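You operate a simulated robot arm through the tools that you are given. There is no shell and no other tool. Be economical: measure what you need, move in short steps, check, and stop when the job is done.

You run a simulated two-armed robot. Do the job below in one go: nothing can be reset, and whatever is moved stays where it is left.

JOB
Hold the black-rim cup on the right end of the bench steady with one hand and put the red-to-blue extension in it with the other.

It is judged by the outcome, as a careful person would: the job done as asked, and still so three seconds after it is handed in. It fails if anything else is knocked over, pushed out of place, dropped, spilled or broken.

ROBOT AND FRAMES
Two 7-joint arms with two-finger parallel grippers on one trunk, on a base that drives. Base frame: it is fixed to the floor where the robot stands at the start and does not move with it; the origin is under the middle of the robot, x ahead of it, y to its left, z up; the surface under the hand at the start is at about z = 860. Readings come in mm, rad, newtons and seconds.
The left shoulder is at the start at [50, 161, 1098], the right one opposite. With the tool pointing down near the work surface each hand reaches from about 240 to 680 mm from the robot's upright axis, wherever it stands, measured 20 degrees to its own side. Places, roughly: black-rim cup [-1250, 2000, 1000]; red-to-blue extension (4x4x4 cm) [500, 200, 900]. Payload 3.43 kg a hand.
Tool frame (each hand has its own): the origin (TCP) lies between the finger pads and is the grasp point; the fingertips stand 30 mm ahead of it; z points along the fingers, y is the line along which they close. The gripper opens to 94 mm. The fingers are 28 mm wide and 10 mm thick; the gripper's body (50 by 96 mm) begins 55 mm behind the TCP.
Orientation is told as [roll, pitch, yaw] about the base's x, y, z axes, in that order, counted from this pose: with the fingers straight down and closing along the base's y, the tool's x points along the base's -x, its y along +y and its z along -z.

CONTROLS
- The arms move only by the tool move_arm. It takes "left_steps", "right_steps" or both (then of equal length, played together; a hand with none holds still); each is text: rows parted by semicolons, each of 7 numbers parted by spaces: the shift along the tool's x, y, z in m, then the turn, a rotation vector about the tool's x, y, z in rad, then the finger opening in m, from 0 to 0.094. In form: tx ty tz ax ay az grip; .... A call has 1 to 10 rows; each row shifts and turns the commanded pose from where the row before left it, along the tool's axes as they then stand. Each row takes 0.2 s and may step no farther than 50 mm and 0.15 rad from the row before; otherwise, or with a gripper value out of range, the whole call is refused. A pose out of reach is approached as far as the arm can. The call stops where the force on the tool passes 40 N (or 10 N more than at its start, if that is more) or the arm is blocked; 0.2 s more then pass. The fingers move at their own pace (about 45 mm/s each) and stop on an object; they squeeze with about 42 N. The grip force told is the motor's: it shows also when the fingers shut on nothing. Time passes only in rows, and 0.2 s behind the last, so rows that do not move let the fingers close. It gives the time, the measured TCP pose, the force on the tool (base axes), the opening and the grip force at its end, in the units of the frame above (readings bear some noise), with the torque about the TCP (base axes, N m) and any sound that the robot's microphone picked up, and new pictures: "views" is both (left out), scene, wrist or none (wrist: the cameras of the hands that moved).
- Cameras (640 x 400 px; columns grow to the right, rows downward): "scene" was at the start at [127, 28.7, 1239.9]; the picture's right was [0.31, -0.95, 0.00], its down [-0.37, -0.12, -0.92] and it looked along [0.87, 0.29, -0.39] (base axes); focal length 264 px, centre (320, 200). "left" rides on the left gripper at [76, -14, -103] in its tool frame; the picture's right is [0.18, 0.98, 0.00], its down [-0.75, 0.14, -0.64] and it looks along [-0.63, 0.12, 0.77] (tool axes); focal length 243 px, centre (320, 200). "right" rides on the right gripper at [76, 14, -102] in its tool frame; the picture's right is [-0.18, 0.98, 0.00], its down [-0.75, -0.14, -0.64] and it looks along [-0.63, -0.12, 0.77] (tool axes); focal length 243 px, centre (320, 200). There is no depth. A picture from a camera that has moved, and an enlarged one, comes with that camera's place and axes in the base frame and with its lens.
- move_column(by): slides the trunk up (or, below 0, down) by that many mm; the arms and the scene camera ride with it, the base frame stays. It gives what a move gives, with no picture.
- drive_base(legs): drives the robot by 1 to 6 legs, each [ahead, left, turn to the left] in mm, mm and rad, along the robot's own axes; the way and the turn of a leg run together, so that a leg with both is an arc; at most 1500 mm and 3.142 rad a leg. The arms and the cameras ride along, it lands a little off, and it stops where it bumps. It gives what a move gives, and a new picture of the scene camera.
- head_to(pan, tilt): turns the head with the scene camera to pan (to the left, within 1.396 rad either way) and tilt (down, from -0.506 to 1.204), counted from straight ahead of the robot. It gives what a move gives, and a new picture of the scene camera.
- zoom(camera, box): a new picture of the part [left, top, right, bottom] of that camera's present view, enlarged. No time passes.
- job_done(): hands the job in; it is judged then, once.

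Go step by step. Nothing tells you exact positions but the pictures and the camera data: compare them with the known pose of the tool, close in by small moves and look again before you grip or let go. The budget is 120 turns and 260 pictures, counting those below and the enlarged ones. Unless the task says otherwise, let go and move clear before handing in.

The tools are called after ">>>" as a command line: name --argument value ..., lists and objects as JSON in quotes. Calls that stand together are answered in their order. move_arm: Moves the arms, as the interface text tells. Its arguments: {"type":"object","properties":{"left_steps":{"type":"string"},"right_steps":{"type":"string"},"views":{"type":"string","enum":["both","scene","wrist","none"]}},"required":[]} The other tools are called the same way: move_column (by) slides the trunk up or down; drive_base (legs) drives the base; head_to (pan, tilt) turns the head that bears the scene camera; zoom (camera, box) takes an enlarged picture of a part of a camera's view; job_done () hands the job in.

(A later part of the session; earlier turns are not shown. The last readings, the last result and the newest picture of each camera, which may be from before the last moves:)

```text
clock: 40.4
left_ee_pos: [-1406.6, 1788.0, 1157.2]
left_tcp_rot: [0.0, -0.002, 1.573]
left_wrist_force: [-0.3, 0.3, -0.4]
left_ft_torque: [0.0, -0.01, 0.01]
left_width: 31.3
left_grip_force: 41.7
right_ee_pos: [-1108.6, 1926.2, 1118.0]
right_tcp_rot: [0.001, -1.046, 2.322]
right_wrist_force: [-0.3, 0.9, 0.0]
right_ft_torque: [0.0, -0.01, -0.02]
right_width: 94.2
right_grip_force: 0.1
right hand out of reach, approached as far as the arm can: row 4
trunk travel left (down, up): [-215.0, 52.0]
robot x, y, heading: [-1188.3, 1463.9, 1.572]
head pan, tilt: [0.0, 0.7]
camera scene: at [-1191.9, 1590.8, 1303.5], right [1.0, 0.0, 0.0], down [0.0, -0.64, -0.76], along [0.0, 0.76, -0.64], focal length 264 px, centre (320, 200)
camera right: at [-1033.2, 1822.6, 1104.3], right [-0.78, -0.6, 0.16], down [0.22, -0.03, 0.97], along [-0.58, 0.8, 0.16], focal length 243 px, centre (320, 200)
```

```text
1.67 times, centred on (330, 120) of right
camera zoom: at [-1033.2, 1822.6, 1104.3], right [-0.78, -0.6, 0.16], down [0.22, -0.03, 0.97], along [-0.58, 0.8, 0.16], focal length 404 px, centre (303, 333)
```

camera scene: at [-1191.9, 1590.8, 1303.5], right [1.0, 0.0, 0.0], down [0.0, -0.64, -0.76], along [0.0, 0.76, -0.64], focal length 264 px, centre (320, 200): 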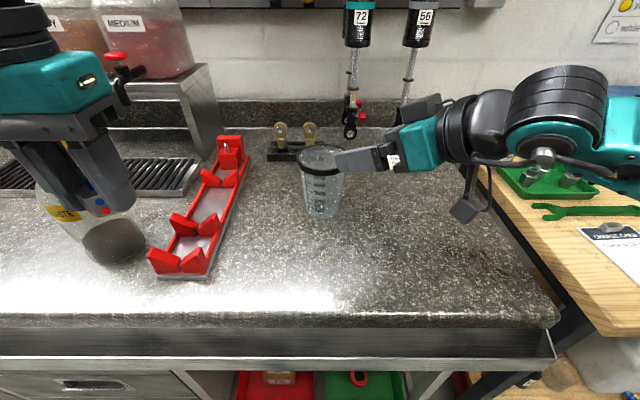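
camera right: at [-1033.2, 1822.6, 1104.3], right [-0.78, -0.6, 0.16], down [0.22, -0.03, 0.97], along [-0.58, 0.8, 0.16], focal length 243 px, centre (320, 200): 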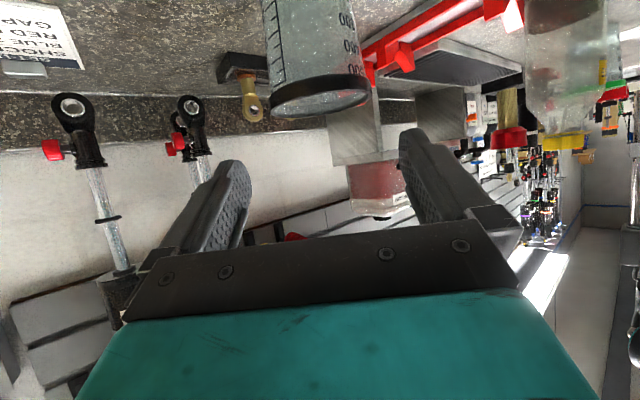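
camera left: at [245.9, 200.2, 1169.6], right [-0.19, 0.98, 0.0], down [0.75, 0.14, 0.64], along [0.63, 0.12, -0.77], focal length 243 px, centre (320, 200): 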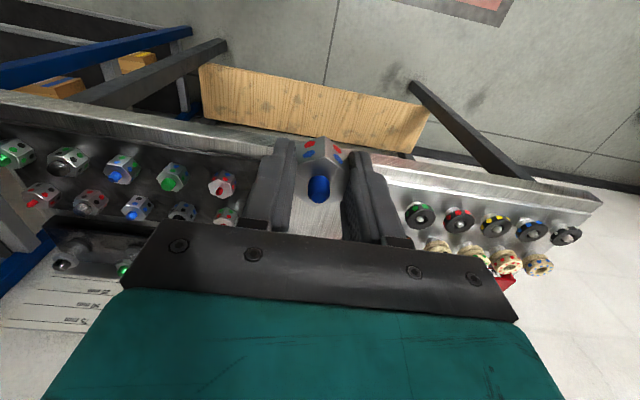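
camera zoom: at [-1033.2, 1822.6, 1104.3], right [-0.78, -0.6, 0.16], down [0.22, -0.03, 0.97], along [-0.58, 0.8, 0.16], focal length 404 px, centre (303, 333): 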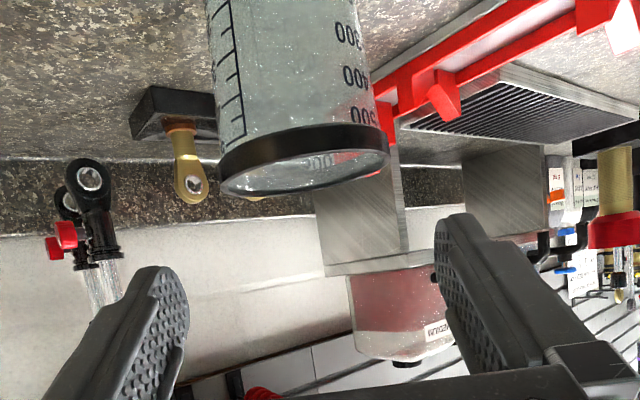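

The wrist view puts the cup axis at [-1186.5, 2004.5], about 110 mm ahead of the fingers and 3 mm to the left. I'll lower the hand to grasp height in front of the cup.

>>> move_arm --right_steps "0.0288 0.0008 0.0166 0 0 0 0.094;0.0288 0.0008 0.0166 0 0 0 0.094;0.0288 0.0008 0.0166 0 0 0 0.094;0.0278 0.0008 0.0160 0 0 0 0.094" --views "both"

>>> zoom --camera "right" --box '[200, 0, 460, 240]'

>>> zoom --camera "scene" --box '[270, 120, 430, 230]'

```text
clock: 41.4
left_ee_pos: [-1404.6, 1788.8, 1158.7]
left_tcp_rot: [0.002, -0.003, 1.574]
left_wrist_force: [0.3, -0.3, -1.0]
left_ft_torque: [0.0, 0.01, 0.01]
left_width: 31.4
left_grip_force: 41.6
right_ee_pos: [-1108.6, 1926.0, 985.4]
right_tcp_rot: [-0.003, -1.046, 2.322]
right_wrist_force: [0.1, -0.6, 0.7]
right_ft_torque: [0.0, -0.02, 0.0]
right_width: 93.9
right_grip_force: 0.1
trunk travel left (down, up): [-215.0, 52.0]
robot x, y, heading: [-1189.2, 1466.4, 1.571]
head pan, tilt: [0.0, 0.7]
camera scene: at [-1191.4, 1590.4, 1303.6], right [1.0, 0.0, 0.0], down [0.0, -0.64, -0.76], along [0.0, 0.76, -0.64], focal length 264 px, centre (320, 200)
camera right: at [-1032.9, 1822.4, 971.1], right [-0.78, -0.6, 0.16], down [0.22, -0.03, 0.97], along [-0.58, 0.8, 0.16], focal length 243 px, centre (320, 200)
```

scene: 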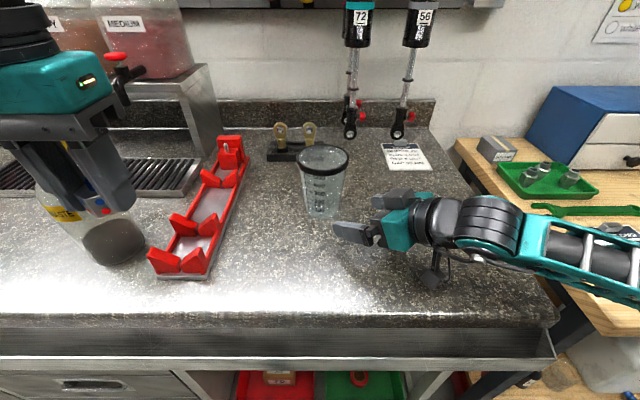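
right: 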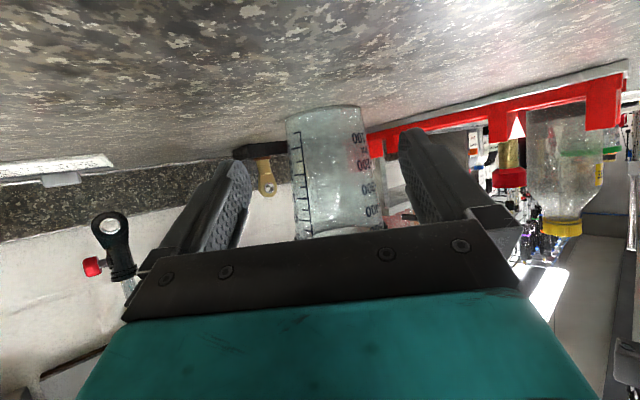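

```text
1.67 times, centred on (330, 120) of right
camera zoom: at [-1032.9, 1822.4, 971.1], right [-0.78, -0.6, 0.16], down [0.22, -0.03, 0.97], along [-0.58, 0.8, 0.16], focal length 404 px, centre (303, 333)
```

zoom: 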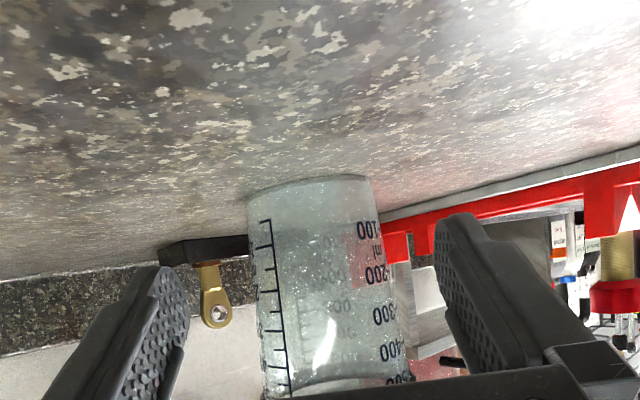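

```text
3.64 times, centred on (350, 175) of scene
camera zoom: at [-1191.4, 1590.4, 1303.6], right [1.0, 0.0, 0.0], down [0.0, -0.64, -0.76], along [0.0, 0.76, -0.64], focal length 960 px, centre (211, 291)
```

zoom: 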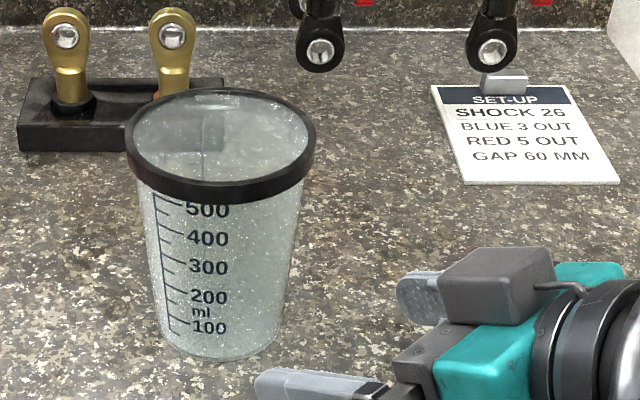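

Before going in, I need to know what the grey block on top of the right gripper is and whether it would clear the rim. I'll zoom in on it.

>>> zoom --camera "scene" --box '[325, 175, 465, 295]'

>>> zoom --camera "scene" --box '[0, 20, 180, 240]'

```text
3.33 times, centred on (395, 235) of scene
camera zoom: at [-1191.4, 1590.4, 1303.6], right [1.0, 0.0, 0.0], down [0.0, -0.64, -0.76], along [0.0, 0.76, -0.64], focal length 880 px, centre (70, 83)
```

zoom: 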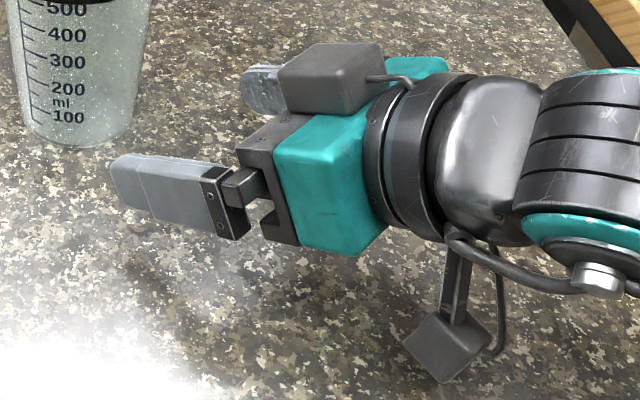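

```text
1.82 times, centred on (90, 130) of scene
camera zoom: at [-1191.4, 1590.4, 1303.6], right [1.0, 0.0, 0.0], down [0.0, -0.64, -0.76], along [0.0, 0.76, -0.64], focal length 480 px, centre (738, 327)
```

zoom: 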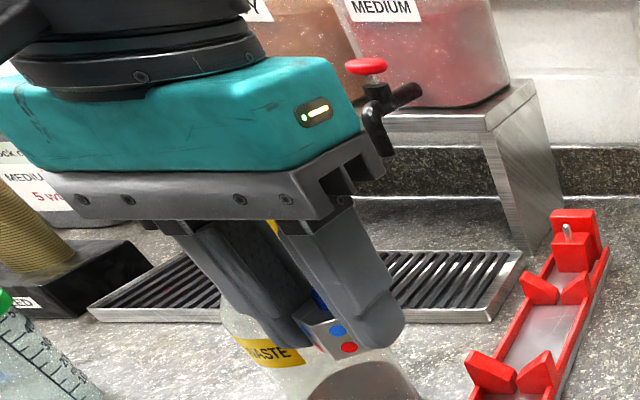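

The right gripper carries a box on its upper side that would hit the rim at this slant. I'll flatten the approach to about 23° and raise the hand to z ≈ 998 so the box stays outside the rim and the camera below stays off the bench.

>>> move_arm --right_steps "-0.0121 0.0034 -0.007 0 0 0 0.094;0 0 0 0 -0.125 0 0.094;0 0 0 0 0 0 0.094" --views "both"

>>> zoom --camera "scene" --box '[280, 130, 460, 290]'

```text
clock: 42.2
left_ee_pos: [-1404.7, 1788.8, 1157.5]
left_tcp_rot: [0.0, -0.002, 1.574]
left_wrist_force: [0.2, -0.7, -1.0]
left_ft_torque: [-0.01, 0.04, -0.02]
left_width: 31.4
left_grip_force: 41.1
right_ee_pos: [-1112.6, 1922.9, 1001.3]
right_tcp_rot: [0.0, -1.171, 2.322]
right_wrist_force: [-0.1, -0.1, -0.4]
right_ft_torque: [-0.03, 0.0, -0.03]
right_width: 94.2
right_grip_force: 0.1
trunk travel left (down, up): [-215.0, 52.0]
robot x, y, heading: [-1190.4, 1469.6, 1.576]
head pan, tilt: [0.0, 0.7]
camera scene: at [-1191.6, 1590.4, 1303.6], right [1.0, 0.0, 0.0], down [0.0, -0.64, -0.76], along [0.0, 0.76, -0.64], focal length 264 px, centre (320, 200)
camera right: at [-1038.6, 1821.3, 971.0], right [-0.77, -0.62, 0.17], down [0.31, -0.12, 0.94], along [-0.56, 0.78, 0.28], focal length 243 px, centre (320, 200)
```

scene: 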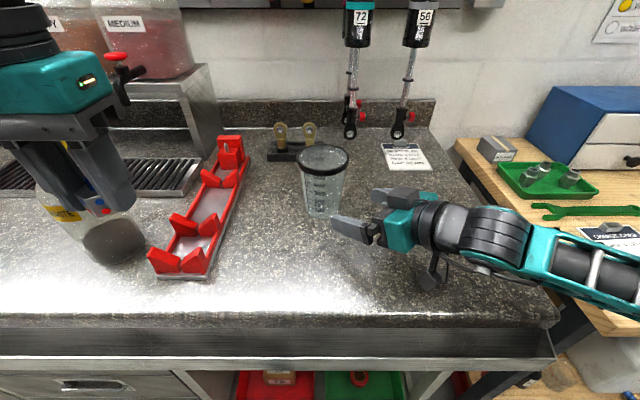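
right: 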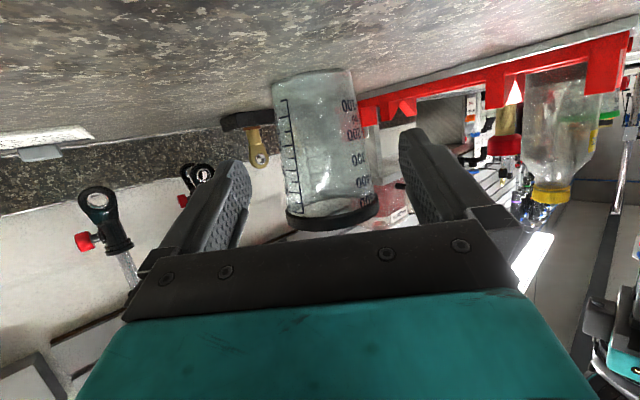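

```text
2.50 times, centred on (370, 210) of scene
camera zoom: at [-1191.6, 1590.4, 1303.6], right [1.0, 0.0, 0.0], down [0.0, -0.64, -0.76], along [0.0, 0.76, -0.64], focal length 660 px, centre (195, 175)
```

zoom: 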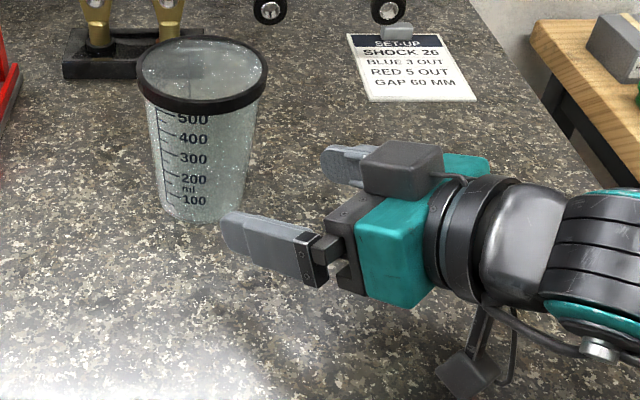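

The cup axis lies almost exactly on the hand's centreline, 110 mm ahead. I'll slide forward horizontally around the cup, stopping a little short to check.

>>> move_arm --right_steps "-0.0073 -0.0005 0.0182 0 0 0 0.094;-0.0073 -0.0005 0.0182 0 0 0 0.094;-0.0068 -0.0005 0.0182 0 0 0 0.094;-0.0058 -0.0005 0.0151 0 0 0 0.094" --views "both"

>>> zoom --camera "scene" --box '[270, 120, 410, 250]'

>>> zoom --camera "right" --box '[200, 20, 460, 260]'

```text
clock: 43.2
left_ee_pos: [-1405.2, 1787.7, 1157.6]
left_tcp_rot: [-0.001, -0.002, 1.574]
left_wrist_force: [-0.7, 0.5, -0.3]
left_ft_torque: [-0.03, -0.01, 0.04]
left_width: 31.4
left_grip_force: 42.0
right_ee_pos: [-1162.9, 1979.7, 1002.4]
right_tcp_rot: [-0.002, -1.171, 2.322]
right_wrist_force: [0.3, -0.6, -0.5]
right_ft_torque: [0.0, 0.02, -0.01]
right_width: 94.1
right_grip_force: 0.1
trunk travel left (down, up): [-215.0, 52.0]
robot x, y, heading: [-1191.0, 1467.7, 1.572]
head pan, tilt: [0.0, 0.7]
camera scene: at [-1191.7, 1590.5, 1303.5], right [1.0, 0.0, 0.0], down [0.0, -0.64, -0.76], along [0.0, 0.76, -0.64], focal length 264 px, centre (320, 200)
camera right: at [-1088.6, 1876.1, 971.6], right [-0.77, -0.62, 0.17], down [0.31, -0.12, 0.94], along [-0.56, 0.78, 0.28], focal length 243 px, centre (320, 200)
```

scene: 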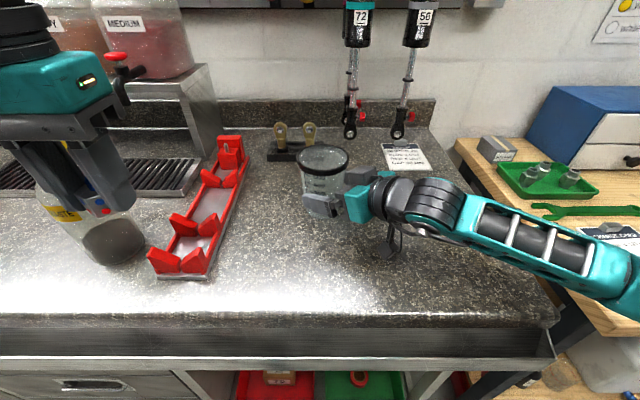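
right: 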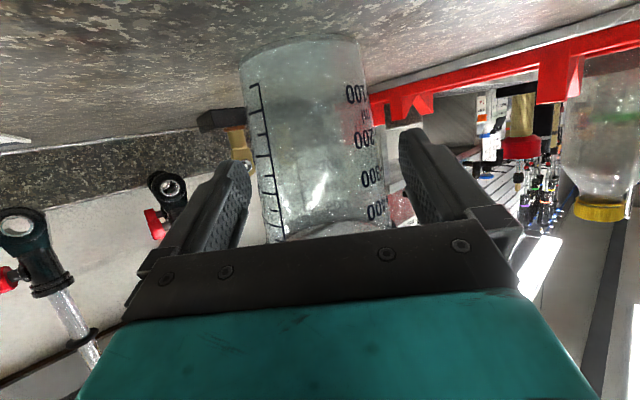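

```text
3.08 times, centred on (340, 185) of scene
camera zoom: at [-1191.7, 1590.5, 1303.5], right [1.0, 0.0, 0.0], down [0.0, -0.64, -0.76], along [0.0, 0.76, -0.64], focal length 812 px, centre (258, 246)
```

zoom: 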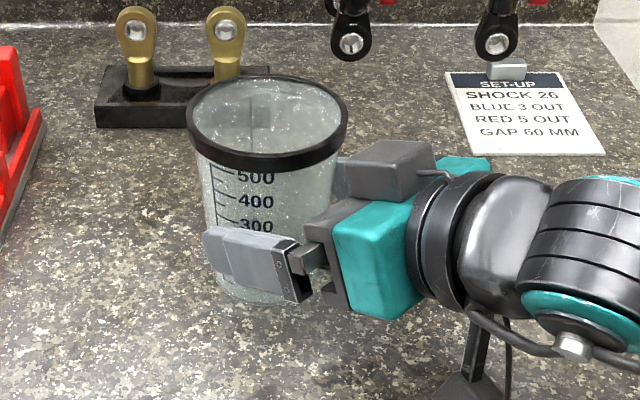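

```text
1.67 times, centred on (330, 140) of right
camera zoom: at [-1088.6, 1876.1, 971.6], right [-0.77, -0.62, 0.17], down [0.31, -0.12, 0.94], along [-0.56, 0.78, 0.28], focal length 404 px, centre (303, 300)
```

zoom: 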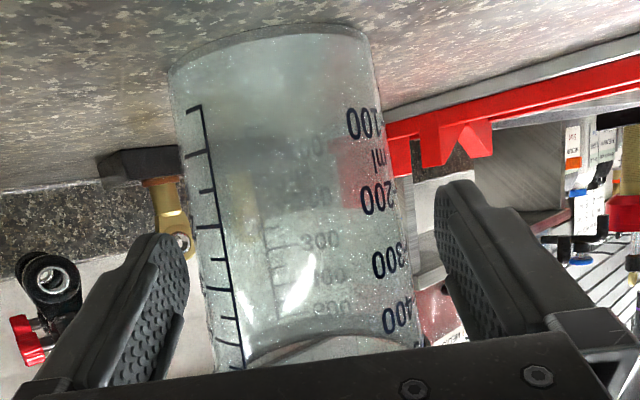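

The fingers straddle the cup below the rim, and the box front is 20 mm outside the rim. I'll go 18 mm further, leaving about 7 mm, then close gently.

>>> move_arm --right_steps "-0.003 0 0.0085 0 0 0 0.094;-0.003 0 0.0085 0 0 0 0.094;0 0 0 0 0 0 0.094" --views "both"

>>> zoom --camera "scene" --box '[270, 120, 410, 250]'

>>> zoom --camera "right" --box '[200, 20, 460, 260]'

```text
clock: 44.0
left_ee_pos: [-1406.2, 1788.3, 1157.5]
left_tcp_rot: [0.001, -0.002, 1.574]
left_wrist_force: [0.0, -0.2, -0.3]
left_ft_torque: [-0.02, 0.02, -0.01]
left_width: 31.1
left_grip_force: 42.3
right_ee_pos: [-1176.3, 1991.6, 999.9]
right_tcp_rot: [-0.003, -1.172, 2.324]
right_wrist_force: [0.1, 0.4, 0.6]
right_ft_torque: [0.0, 0.0, -0.01]
right_width: 94.0
right_grip_force: 0.0
trunk travel left (down, up): [-215.0, 52.0]
robot x, y, heading: [-1188.0, 1467.1, 1.573]
head pan, tilt: [0.0, 0.7]
camera scene: at [-1191.5, 1590.3, 1303.6], right [1.0, 0.0, 0.0], down [0.0, -0.64, -0.76], along [0.0, 0.76, -0.64], focal length 264 px, centre (320, 200)
camera right: at [-1101.4, 1890.0, 969.1], right [-0.77, -0.62, 0.17], down [0.31, -0.12, 0.94], along [-0.56, 0.78, 0.28], focal length 243 px, centre (320, 200)
```

scene: 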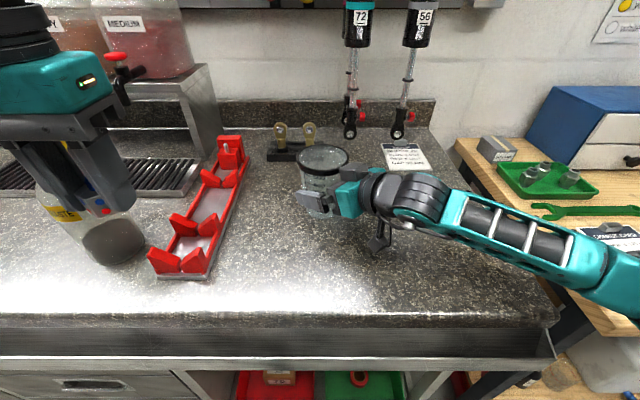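
right: 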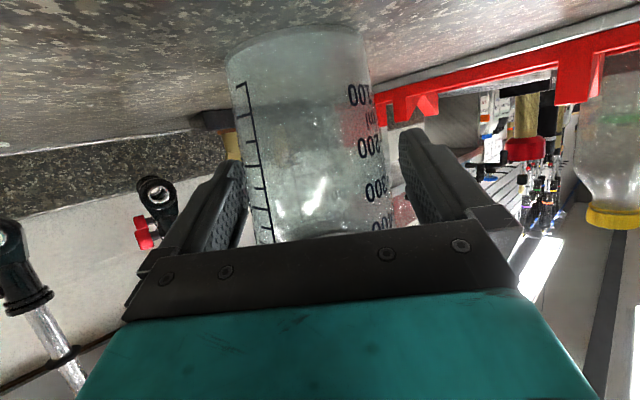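

```text
3.08 times, centred on (340, 185) of scene
camera zoom: at [-1191.5, 1590.3, 1303.6], right [1.0, 0.0, 0.0], down [0.0, -0.64, -0.76], along [0.0, 0.76, -0.64], focal length 812 px, centre (258, 246)
```

zoom: 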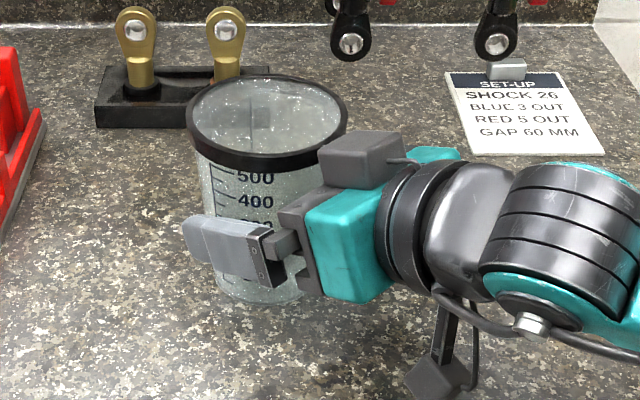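

```text
1.67 times, centred on (330, 140) of right
camera zoom: at [-1101.4, 1890.0, 969.1], right [-0.77, -0.62, 0.17], down [0.31, -0.12, 0.94], along [-0.56, 0.78, 0.28], focal length 404 px, centre (303, 300)
```

zoom: 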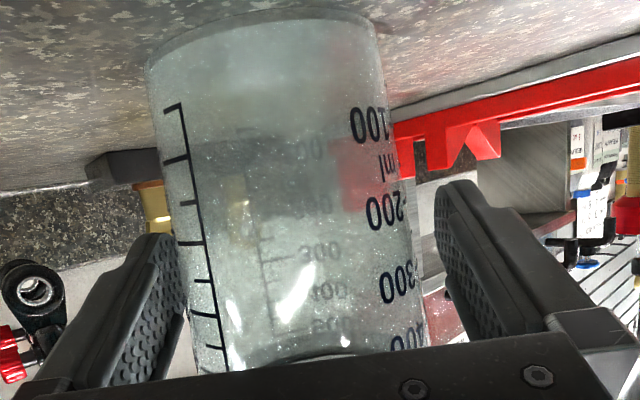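

The cup sits about 2 mm to the hand's right, so I'll shift to centre on it and then close the fingers slowly.

>>> move_arm --right_steps "0 -0.002 0 0 0 0 0.094;0 0 0 0 0 0 0.088;0 0 0 0 0 0 0.083;0 0 0 0 0 0 0.078;0 0 0 0 0 0 0.074;0 0 0 0 0 0 0.070;0 0 0 0 0 0 0.066" --views "both"

>>> zoom --camera "scene" --box '[270, 120, 410, 250]'

```text
clock: 45.6
left_ee_pos: [-1405.4, 1788.6, 1157.9]
left_tcp_rot: [0.001, -0.001, 1.574]
left_wrist_force: [0.4, 0.3, 0.0]
left_ft_torque: [-0.01, -0.01, 0.02]
left_width: 31.3
left_grip_force: 42.5
right_ee_pos: [-1174.8, 1992.5, 999.9]
right_tcp_rot: [0.001, -1.17, 2.322]
right_wrist_force: [0.5, -0.1, -0.1]
right_ft_torque: [-0.03, 0.02, 0.03]
right_width: 83.7
right_grip_force: 41.7
trunk travel left (down, up): [-215.0, 52.0]
robot x, y, heading: [-1189.3, 1463.9, 1.572]
head pan, tilt: [0.0, 0.7]
camera scene: at [-1191.5, 1590.3, 1303.6], right [1.0, 0.0, 0.0], down [0.0, -0.64, -0.76], along [0.0, 0.76, -0.64], focal length 264 px, centre (320, 200)
camera right: at [-1099.8, 1891.1, 969.7], right [-0.77, -0.62, 0.17], down [0.31, -0.12, 0.94], along [-0.56, 0.78, 0.28], focal length 243 px, centre (320, 200)
```

scene: 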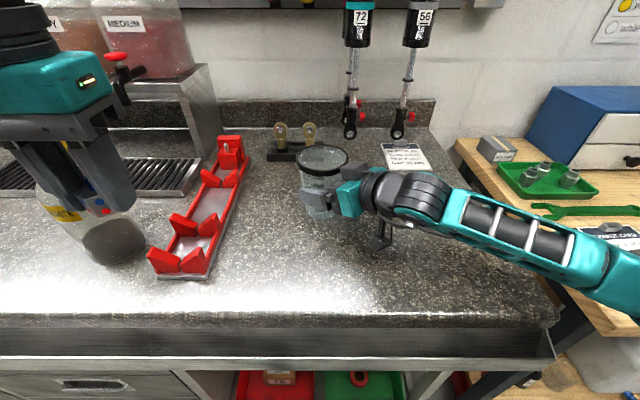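
right: 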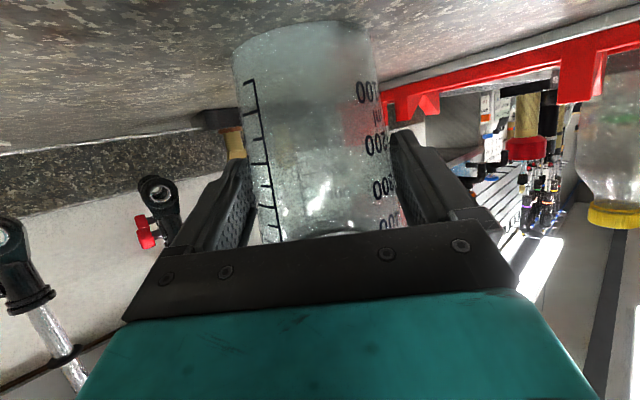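

```text
3.08 times, centred on (340, 185) of scene
camera zoom: at [-1191.5, 1590.3, 1303.6], right [1.0, 0.0, 0.0], down [0.0, -0.64, -0.76], along [0.0, 0.76, -0.64], focal length 812 px, centre (258, 246)
```

zoom: 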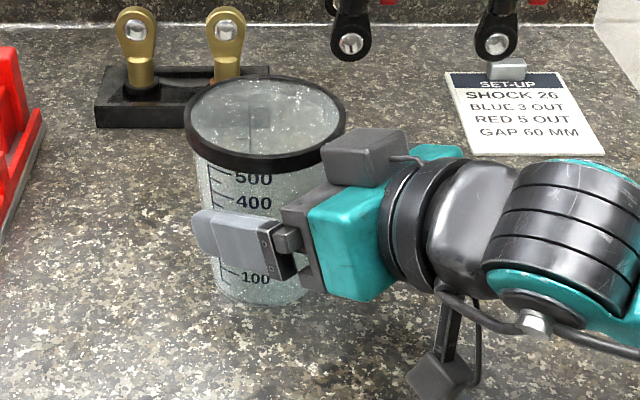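

The right hand holds the cup steady at 83.7 mm with the cup upright. Next I'll bring the left hand with the extension high over the cup mouth.

>>> move_arm --left_steps "-0.0304 -0.0311 0 0 0 0 0.015;-0.0304 -0.0311 0 0 0 0 0.015;-0.0304 -0.0311 0 0 0 0 0.015;-0.0304 -0.0311 0 0 0 0 0.015;-0.0304 -0.0311 0 0 0 0 0.015;-0.0304 -0.0311 0 0 0 0 0.015;-0.0304 -0.0311 0 0 0 0 0.015;0 0 0 0 0 0 0.015" --views "both"

>>> zoom --camera "left" --box '[200, 20, 460, 260]'

>>> zoom --camera "scene" --box '[250, 60, 430, 240]'

```text
clock: 47.4
left_ee_pos: [-1306.9, 1886.6, 1158.7]
left_tcp_rot: [-0.001, -0.002, 1.574]
left_wrist_force: [0.4, 0.4, 0.0]
left_ft_torque: [-0.01, 0.0, -0.04]
left_width: 31.3
left_grip_force: 41.9
left hand out of reach, approached as far as the arm can: row 4, 5, 6, 7
right_ee_pos: [-1174.2, 1991.8, 999.6]
right_tcp_rot: [0.001, -1.173, 2.323]
right_wrist_force: [-0.2, 0.1, 0.7]
right_ft_torque: [-0.04, 0.07, 0.0]
right_width: 83.3
right_grip_force: 42.3
trunk travel left (down, up): [-215.0, 52.0]
robot x, y, heading: [-1189.2, 1462.8, 1.569]
head pan, tilt: [0.0, 0.7]
camera scene: at [-1191.5, 1590.3, 1303.6], right [1.0, 0.0, 0.0], down [0.0, -0.64, -0.76], along [0.0, 0.76, -0.64], focal length 264 px, centre (320, 200)
camera left: at [-1293.2, 1810.9, 1260.3], right [-0.98, -0.19, 0.0], down [-0.14, 0.75, 0.64], along [-0.12, 0.63, -0.77], focal length 243 px, centre (320, 200)
```

scene: 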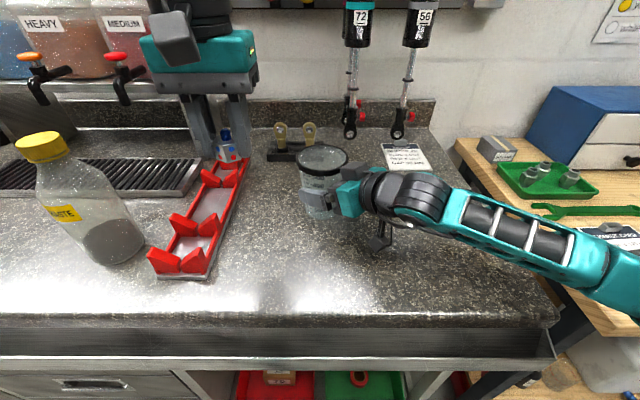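
left: 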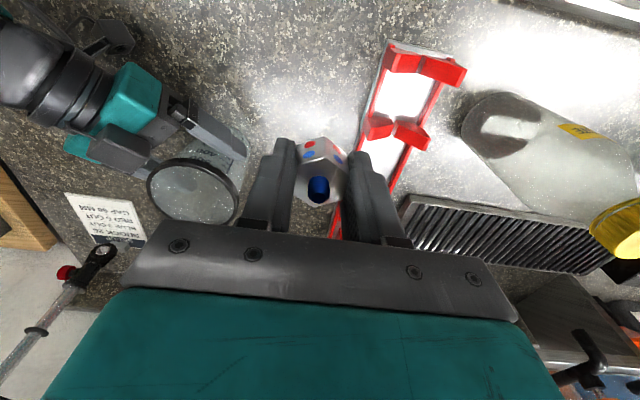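

```text
1.67 times, centred on (330, 140) of left
camera zoom: at [-1293.2, 1810.9, 1260.3], right [-0.98, -0.19, 0.0], down [-0.14, 0.75, 0.64], along [-0.12, 0.63, -0.77], focal length 404 px, centre (303, 300)
```

zoom: 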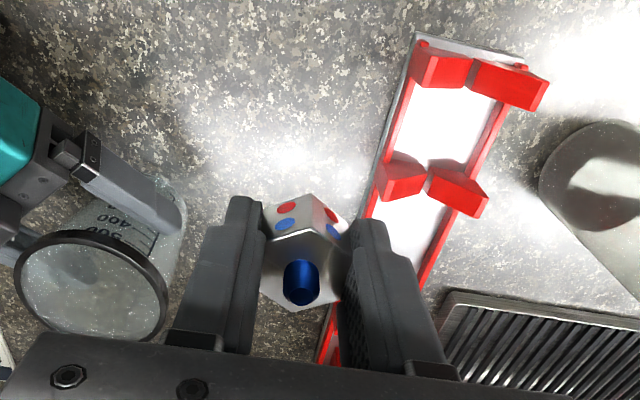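

```text
2.22 times, centred on (340, 150) of scene
camera zoom: at [-1191.5, 1590.3, 1303.6], right [1.0, 0.0, 0.0], down [0.0, -0.64, -0.76], along [0.0, 0.76, -0.64], focal length 587 px, centre (276, 311)
```

zoom: 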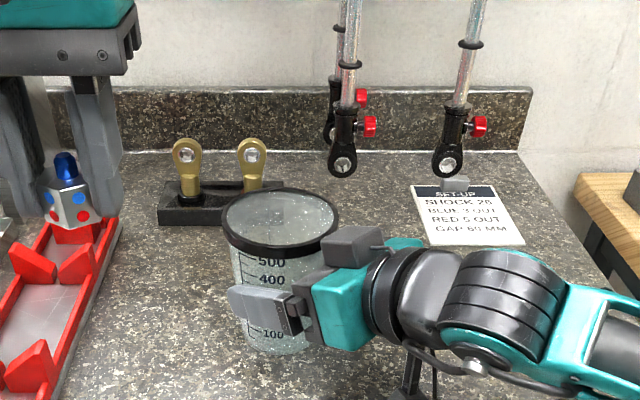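

The left arm stalled partway at about [-1307, 1887], clear of everything. I'll test a different path, going back left first and then forward.

>>> move_arm --left_steps "0 0.03 0 0 0 0 0.015;0 0.03 0 0 0 0 0.015;0 0 0 0 0 0 0.015" --views "none"

```text
clock: 48.2
left_ee_pos: [-1368.0, 1886.2, 1156.8]
left_tcp_rot: [0.0, -0.002, 1.575]
left_wrist_force: [-0.7, -0.1, -0.6]
left_ft_torque: [-0.01, 0.0, -0.02]
left_width: 31.5
left_grip_force: 41.9
right_ee_pos: [-1174.7, 1992.9, 999.5]
right_tcp_rot: [-0.001, -1.172, 2.324]
right_wrist_force: [-0.8, -0.6, -0.3]
right_ft_torque: [0.01, -0.01, 0.0]
right_width: 83.6
right_grip_force: 42.0
trunk travel left (down, up): [-215.0, 52.0]
robot x, y, heading: [-1188.7, 1465.9, 1.573]
head pan, tilt: [0.0, 0.7]
```

Commands continue from where the arm is. I'll go forward first along x ≈ -1368.

>>> move_arm --left_steps "-0.029 0 0 0 0 0 0.015;-0.029 0 0 0 0 0 0.015;-0.029 0 0 0 0 0 0.015;-0.029 0 0 0 0 0 0.015;0 0 0 0 0 0 0.015" --views "scene"

```text
clock: 49.4
left_ee_pos: [-1384.9, 1984.0, 1154.2]
left_tcp_rot: [0.0, -0.002, 1.575]
left_wrist_force: [-0.8, 0.0, -1.5]
left_ft_torque: [-0.02, 0.01, 0.01]
left_width: 31.3
left_grip_force: 41.9
left hand out of reach, approached as far as the arm can: row 3, 4
right_ee_pos: [-1174.2, 1993.1, 999.4]
right_tcp_rot: [0.0, -1.171, 2.323]
right_wrist_force: [0.8, -0.4, 0.0]
right_ft_torque: [0.01, 0.01, 0.03]
right_width: 83.4
right_grip_force: 42.0
trunk travel left (down, up): [-215.0, 52.0]
robot x, y, heading: [-1192.7, 1463.9, 1.571]
head pan, tilt: [0.0, 0.7]
camera scene: at [-1191.5, 1590.3, 1303.6], right [1.0, 0.0, 0.0], down [0.0, -0.64, -0.76], along [0.0, 0.76, -0.64], focal length 264 px, centre (320, 200)
```

scene: 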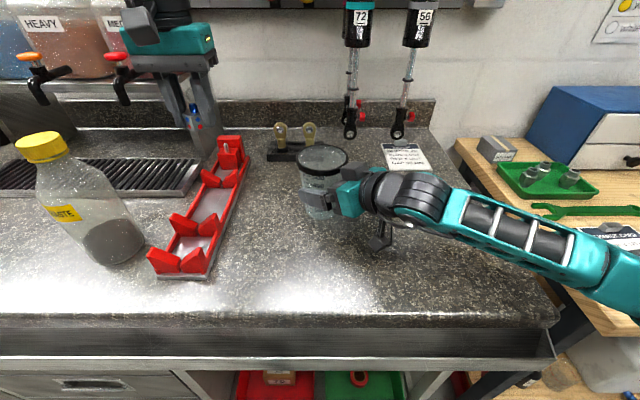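

This position is at the edge of reach for this height. Lower reaches further, so I'll drop to z ≈ 1100, which keeps the part above the rim, and come in from the left.

>>> move_arm --left_steps "0.01 0 0.018 0 0 0 0.015;0.01 0 0.018 0 0 0 0.015;0 0 0.018 0 0 0 0.015;0 -0.025 0 0 0 0 0.015;0 -0.025 0 0 0 0 0.015;0 -0.025 0 0 0 0 0.015;0 0 0 0 0 0 0.015" --views "scene"

```text
clock: 51.0
left_ee_pos: [-1335.5, 1941.0, 1096.7]
left_tcp_rot: [-0.003, -0.004, 1.574]
left_wrist_force: [-0.3, -1.0, -0.2]
left_ft_torque: [0.0, -0.01, 0.0]
left_width: 31.3
left_grip_force: 41.6
left hand out of reach, approached as far as the arm can: row 5, 6
right_ee_pos: [-1174.9, 1993.2, 999.4]
right_tcp_rot: [-0.001, -1.171, 2.322]
right_wrist_force: [0.1, 0.8, 1.3]
right_ft_torque: [0.02, 0.0, 0.02]
right_width: 83.5
right_grip_force: 41.0
trunk travel left (down, up): [-215.0, 52.0]
robot x, y, heading: [-1188.4, 1465.5, 1.569]
head pan, tilt: [0.0, 0.7]
camera scene: at [-1191.5, 1590.3, 1303.6], right [1.0, 0.0, 0.0], down [0.0, -0.64, -0.76], along [0.0, 0.76, -0.64], focal length 264 px, centre (320, 200)
```

scene: 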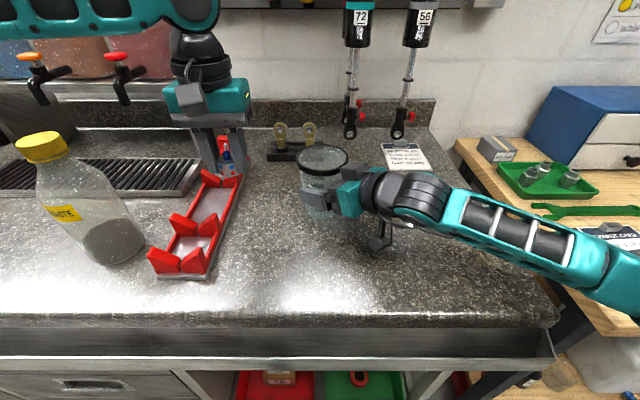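

The left arm is limited going inward at this yaw. I'll turn the hand clockwise, following the forearm, to relieve the wrist, then try inward again.

>>> move_arm --left_steps "0 0 0 0 0 0.15 0.015;0 0 0 0 0 0.15 0.015;0 0 0 0 0 0.15 0.015;0 0 0 0 0 0.15 0.015;0 0 0 0 0 0 0.015;-0.0141 -0.0206 0 0 0 0 0.015;-0.0141 -0.0206 0 0 0 0 0.015;0 0 0 0 0 0 0.015" --views "scene"

```text
clock: 52.8
left_ee_pos: [-1321.1, 1922.0, 1099.4]
left_tcp_rot: [-0.001, -0.002, 0.973]
left_wrist_force: [-0.3, 0.3, -1.3]
left_ft_torque: [0.0, -0.02, 0.01]
left_width: 31.3
left_grip_force: 42.0
left hand out of reach, approached as far as the arm can: row 6, 7
right_ee_pos: [-1174.2, 1992.4, 1000.0]
right_tcp_rot: [0.001, -1.171, 2.322]
right_wrist_force: [-0.6, -1.0, -0.3]
right_ft_torque: [-0.02, -0.01, -0.01]
right_width: 83.3
right_grip_force: 42.0
trunk travel left (down, up): [-215.0, 52.0]
robot x, y, heading: [-1191.9, 1464.3, 1.572]
head pan, tilt: [0.0, 0.7]
camera scene: at [-1191.5, 1590.3, 1303.6], right [1.0, 0.0, 0.0], down [0.0, -0.64, -0.76], along [0.0, 0.76, -0.64], focal length 264 px, centre (320, 200)
```

scene: 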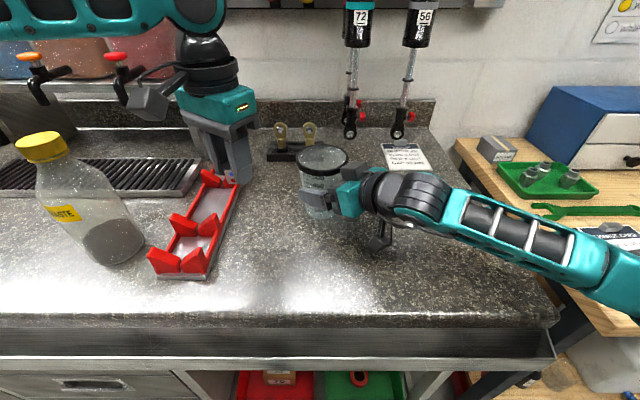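

The limit looks like an elbow posture matter. The right arm reaches inward fine, so I'll retract the left hand, swing it inward close to the body, and then extend forward.

>>> move_arm --left_steps "0 0 -0.005 0 0 -0.15 0.015;0 0 -0.005 0 0 -0.15 0.015;0 0 -0.005 0 0 -0.15 0.015;0 0 -0.005 0 0 -0.15 0.015;0.045 0 0 0 0 0 0.015;0.045 0 0 0 0 0 0.015;0.045 0 0 0 0 0 0.015;0 -0.03 0 0 0 0 0.015;0 -0.03 0 0 0 0 0.015;0 -0.03 0 0 0 0 0.015" --views "scene"

```text
clock: 55.0
left_ee_pos: [-1275.0, 1794.0, 1125.4]
left_tcp_rot: [-0.002, -0.004, 1.578]
left_wrist_force: [0.2, 0.1, -0.8]
left_ft_torque: [0.02, -0.01, -0.03]
left_width: 31.2
left_grip_force: 42.0
left hand out of reach, approached as far as the arm can: row 9, 10
right_ee_pos: [-1174.4, 1993.2, 1000.2]
right_tcp_rot: [-0.002, -1.172, 2.322]
right_wrist_force: [-0.4, -0.1, 0.4]
right_ft_torque: [-0.01, -0.01, 0.0]
right_width: 83.3
right_grip_force: 42.4
trunk travel left (down, up): [-215.0, 52.0]
robot x, y, heading: [-1191.3, 1461.9, 1.575]
head pan, tilt: [0.0, 0.7]
camera scene: at [-1191.7, 1591.1, 1303.5], right [1.0, 0.0, 0.0], down [0.0, -0.65, -0.76], along [0.0, 0.76, -0.65], focal length 264 px, centre (320, 200)
```

scene: 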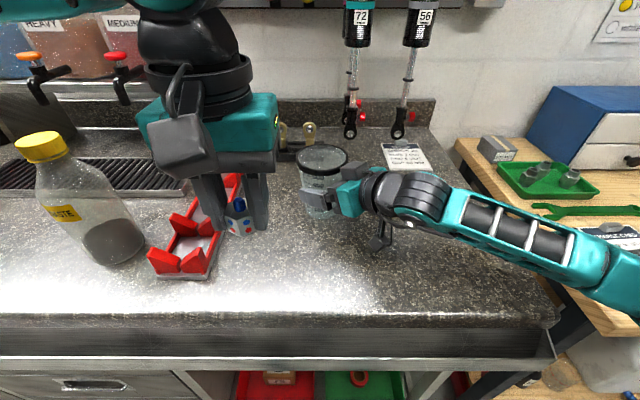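

The left arm cannot go inward past about 17° of its own side, so the cup must sit further to the robot's left. I'll release the cup, back the right hand off, and shift the base to the right and forward.

>>> move_arm --left_steps "0 0.03 -0.01 0 0 0 0.015;0 0.03 -0.01 0 0 0 0.015;0 0.03 -0.01 0 0 0 0.015;0 0 0 0 0 0 0.015;0 0 0 0 0 0 0.015;0 0 0 0 0 0 0.015;0 0 0 0 0 0 0.015;0 0 0 0 0 0 0.015;0 0 0 0 0 0 0.015;0 0 0 0 0 0 0.015" --right_steps "0 0 0 0 0 0 0.094;0 0 0 0 0 0 0.094;0 0 0 0 0 0 0.094;0.0078 0 -0.0184 0 0 0 0.094;0.0078 0 -0.0184 0 0 0 0.094;0.0078 0 -0.0184 0 0 0 0.094;0.0078 0 -0.0184 0 0 0 0.094;0.0078 0 -0.0184 0 0 0 0.094;0.0078 0 -0.0184 0 0 0 0.094;0 0 0 0 0 0 0.094" --views "scene"

>>> zoom --camera "scene" --box '[270, 130, 370, 230]'

```text
clock: 57.2
left_ee_pos: [-1366.5, 1792.3, 1156.5]
left_tcp_rot: [-0.001, -0.002, 1.574]
left_wrist_force: [0.6, -0.3, 0.2]
left_ft_torque: [-0.02, 0.0, 0.0]
left_width: 31.6
left_grip_force: 42.6
right_ee_pos: [-1094.1, 1903.9, 997.3]
right_tcp_rot: [-0.001, -1.171, 2.324]
right_wrist_force: [0.2, 0.4, -0.1]
right_ft_torque: [0.0, 0.02, -0.01]
right_width: 94.2
right_grip_force: 0.0
trunk travel left (down, up): [-215.0, 52.0]
robot x, y, heading: [-1188.2, 1465.6, 1.571]
head pan, tilt: [0.0, 0.7]
camera scene: at [-1191.6, 1590.4, 1303.5], right [1.0, 0.0, 0.0], down [0.0, -0.64, -0.76], along [0.0, 0.76, -0.64], focal length 264 px, centre (320, 200)
```

scene: 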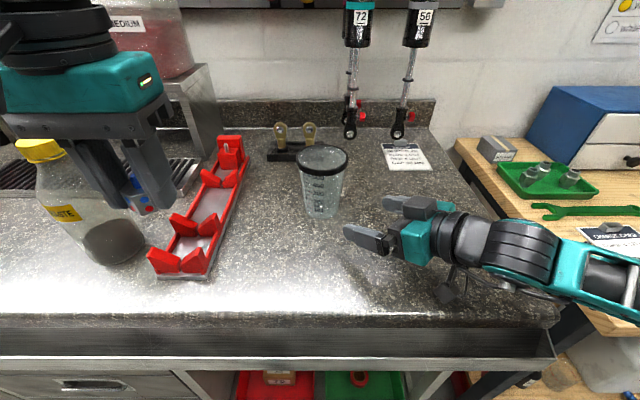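

```text
4.00 times, centred on (320, 180) of scene
camera zoom: at [-1191.6, 1590.4, 1303.5], right [1.0, 0.0, 0.0], down [0.0, -0.64, -0.76], along [0.0, 0.76, -0.64], focal length 1056 px, centre (320, 280)
```

zoom: 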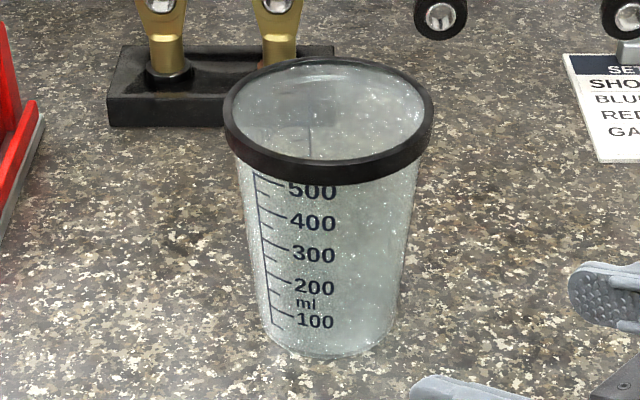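

The cup is back upright and free, almost where it was, near [-1188, 2004]. I'll raise the right hand, then shift the base 155 mm right and 85 mm forward.

>>> move_arm --right_steps "-0.035 0 -0.0148 0 0 0 0.094;-0.035 0 -0.0148 0 0 0 0.094;-0.035 0 -0.0148 0 0 0 0.094;-0.035 0 -0.0148 0 0 0 0.094" --views "none"

>>> drive_base --legs '[[0, -155, 0], [85, 0, 0]]'

```text
clock: 58.2
left_ee_pos: [-1366.7, 1793.8, 1157.0]
left_tcp_rot: [0.0, -0.002, 1.573]
left_wrist_force: [-0.2, -1.1, -1.6]
left_ft_torque: [0.02, 0.0, 0.03]
left_width: 31.3
left_grip_force: 42.2
right_ee_pos: [-1090.9, 1906.2, 1152.5]
right_tcp_rot: [0.003, -1.17, 2.323]
right_wrist_force: [-0.4, 1.1, -0.1]
right_ft_torque: [-0.02, 0.03, -0.01]
right_width: 93.9
right_grip_force: 0.1
trunk travel left (down, up): [-215.0, 52.0]
robot x, y, heading: [-1188.1, 1464.5, 1.574]
head pan, tilt: [0.0, 0.7]
```

```text
clock: 60.8
left_ee_pos: [-1209.0, 1847.7, 1155.8]
left_tcp_rot: [0.0, -0.003, 1.574]
left_wrist_force: [0.3, 0.2, 0.3]
left_ft_torque: [0.0, 0.02, -0.01]
left_width: 31.4
left_grip_force: 41.6
right_ee_pos: [-935.8, 1960.9, 1152.8]
right_tcp_rot: [0.001, -1.169, 2.322]
right_wrist_force: [0.7, 0.4, -0.2]
right_ft_torque: [0.0, -0.02, 0.01]
right_width: 93.8
right_grip_force: 0.0
trunk travel left (down, up): [-215.0, 52.0]
robot x, y, heading: [-1037.0, 1520.2, 1.574]
head pan, tilt: [0.0, 0.7]
stopped in leg 2: the robot was blocked; the commanded pose is now the measured one
camera scene: at [-1035.7, 1644.6, 1303.4], right [1.0, 0.0, 0.0], down [0.0, -0.64, -0.76], along [0.0, 0.76, -0.64], focal length 264 px, centre (320, 200)
```

scene: 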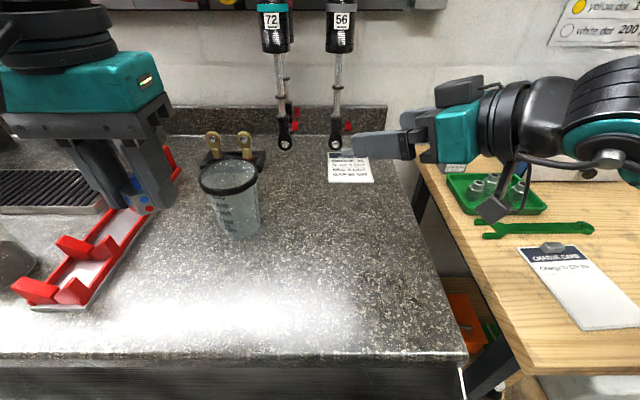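

The base touched something at y ≈ 1520, and nothing visible moved. I'll back off 12 mm and shift 40 mm further right so the cup is within the left arm's range, then check.

>>> drive_base --legs '[[-12, 0, 0], [0, -40, 0]]'

>>> head_to --pan 0.25 --tilt 0.8

>>> zoom --camera "scene" --box '[200, 90, 380, 240]'

```text
clock: 62.2
left_ee_pos: [-1169.9, 1835.9, 1156.9]
left_tcp_rot: [0.003, -0.001, 1.572]
left_wrist_force: [-0.4, 0.1, -0.8]
left_ft_torque: [0.0, -0.01, 0.01]
left_width: 31.0
left_grip_force: 41.5
right_ee_pos: [-894.8, 1948.3, 1153.1]
right_tcp_rot: [0.0, -1.171, 2.323]
right_wrist_force: [0.7, 0.4, 0.4]
right_ft_torque: [0.02, 0.0, 0.03]
right_width: 94.1
right_grip_force: 0.2
trunk travel left (down, up): [-215.0, 52.0]
robot x, y, heading: [-995.7, 1507.5, 1.57]
head pan, tilt: [0.0, 0.7]
camera scene: at [-995.5, 1632.3, 1303.6], right [1.0, 0.0, 0.0], down [0.0, -0.64, -0.76], along [0.0, 0.76, -0.64], focal length 264 px, centre (320, 200)
```

scene: 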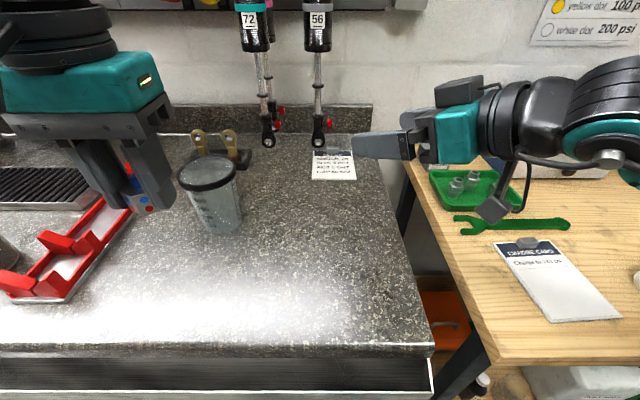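

```text
clock: 62.9
left_ee_pos: [-1170.5, 1833.7, 1156.2]
left_tcp_rot: [0.0, -0.002, 1.574]
left_wrist_force: [-0.1, -0.3, -0.4]
left_ft_torque: [-0.02, 0.01, 0.0]
left_width: 31.2
left_grip_force: 41.8
right_ee_pos: [-894.9, 1949.7, 1152.9]
right_tcp_rot: [0.001, -1.17, 2.324]
right_wrist_force: [0.7, 0.0, 0.6]
right_ft_torque: [-0.02, 0.01, 0.02]
right_width: 94.1
right_grip_force: 0.1
trunk travel left (down, up): [-215.0, 52.0]
robot x, y, heading: [-995.5, 1506.9, 1.569]
head pan, tilt: [0.25, 0.799]
camera scene: at [-1015.7, 1625.4, 1295.3], right [0.97, 0.25, 0.0], down [0.18, -0.69, -0.7], along [-0.17, 0.68, -0.72], focal length 264 px, centre (320, 200)
```

scene: 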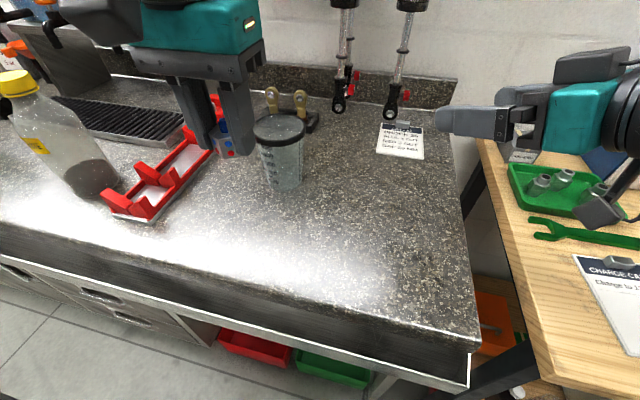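

```text
2.67 times, centred on (290, 165) of scene
camera zoom: at [-1015.7, 1625.4, 1295.3], right [0.97, 0.25, 0.0], down [0.18, -0.69, -0.7], along [-0.17, 0.68, -0.72], focal length 704 px, centre (400, 293)
```

zoom: 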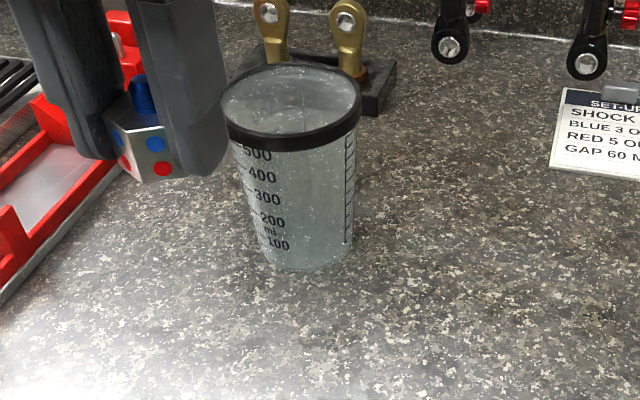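

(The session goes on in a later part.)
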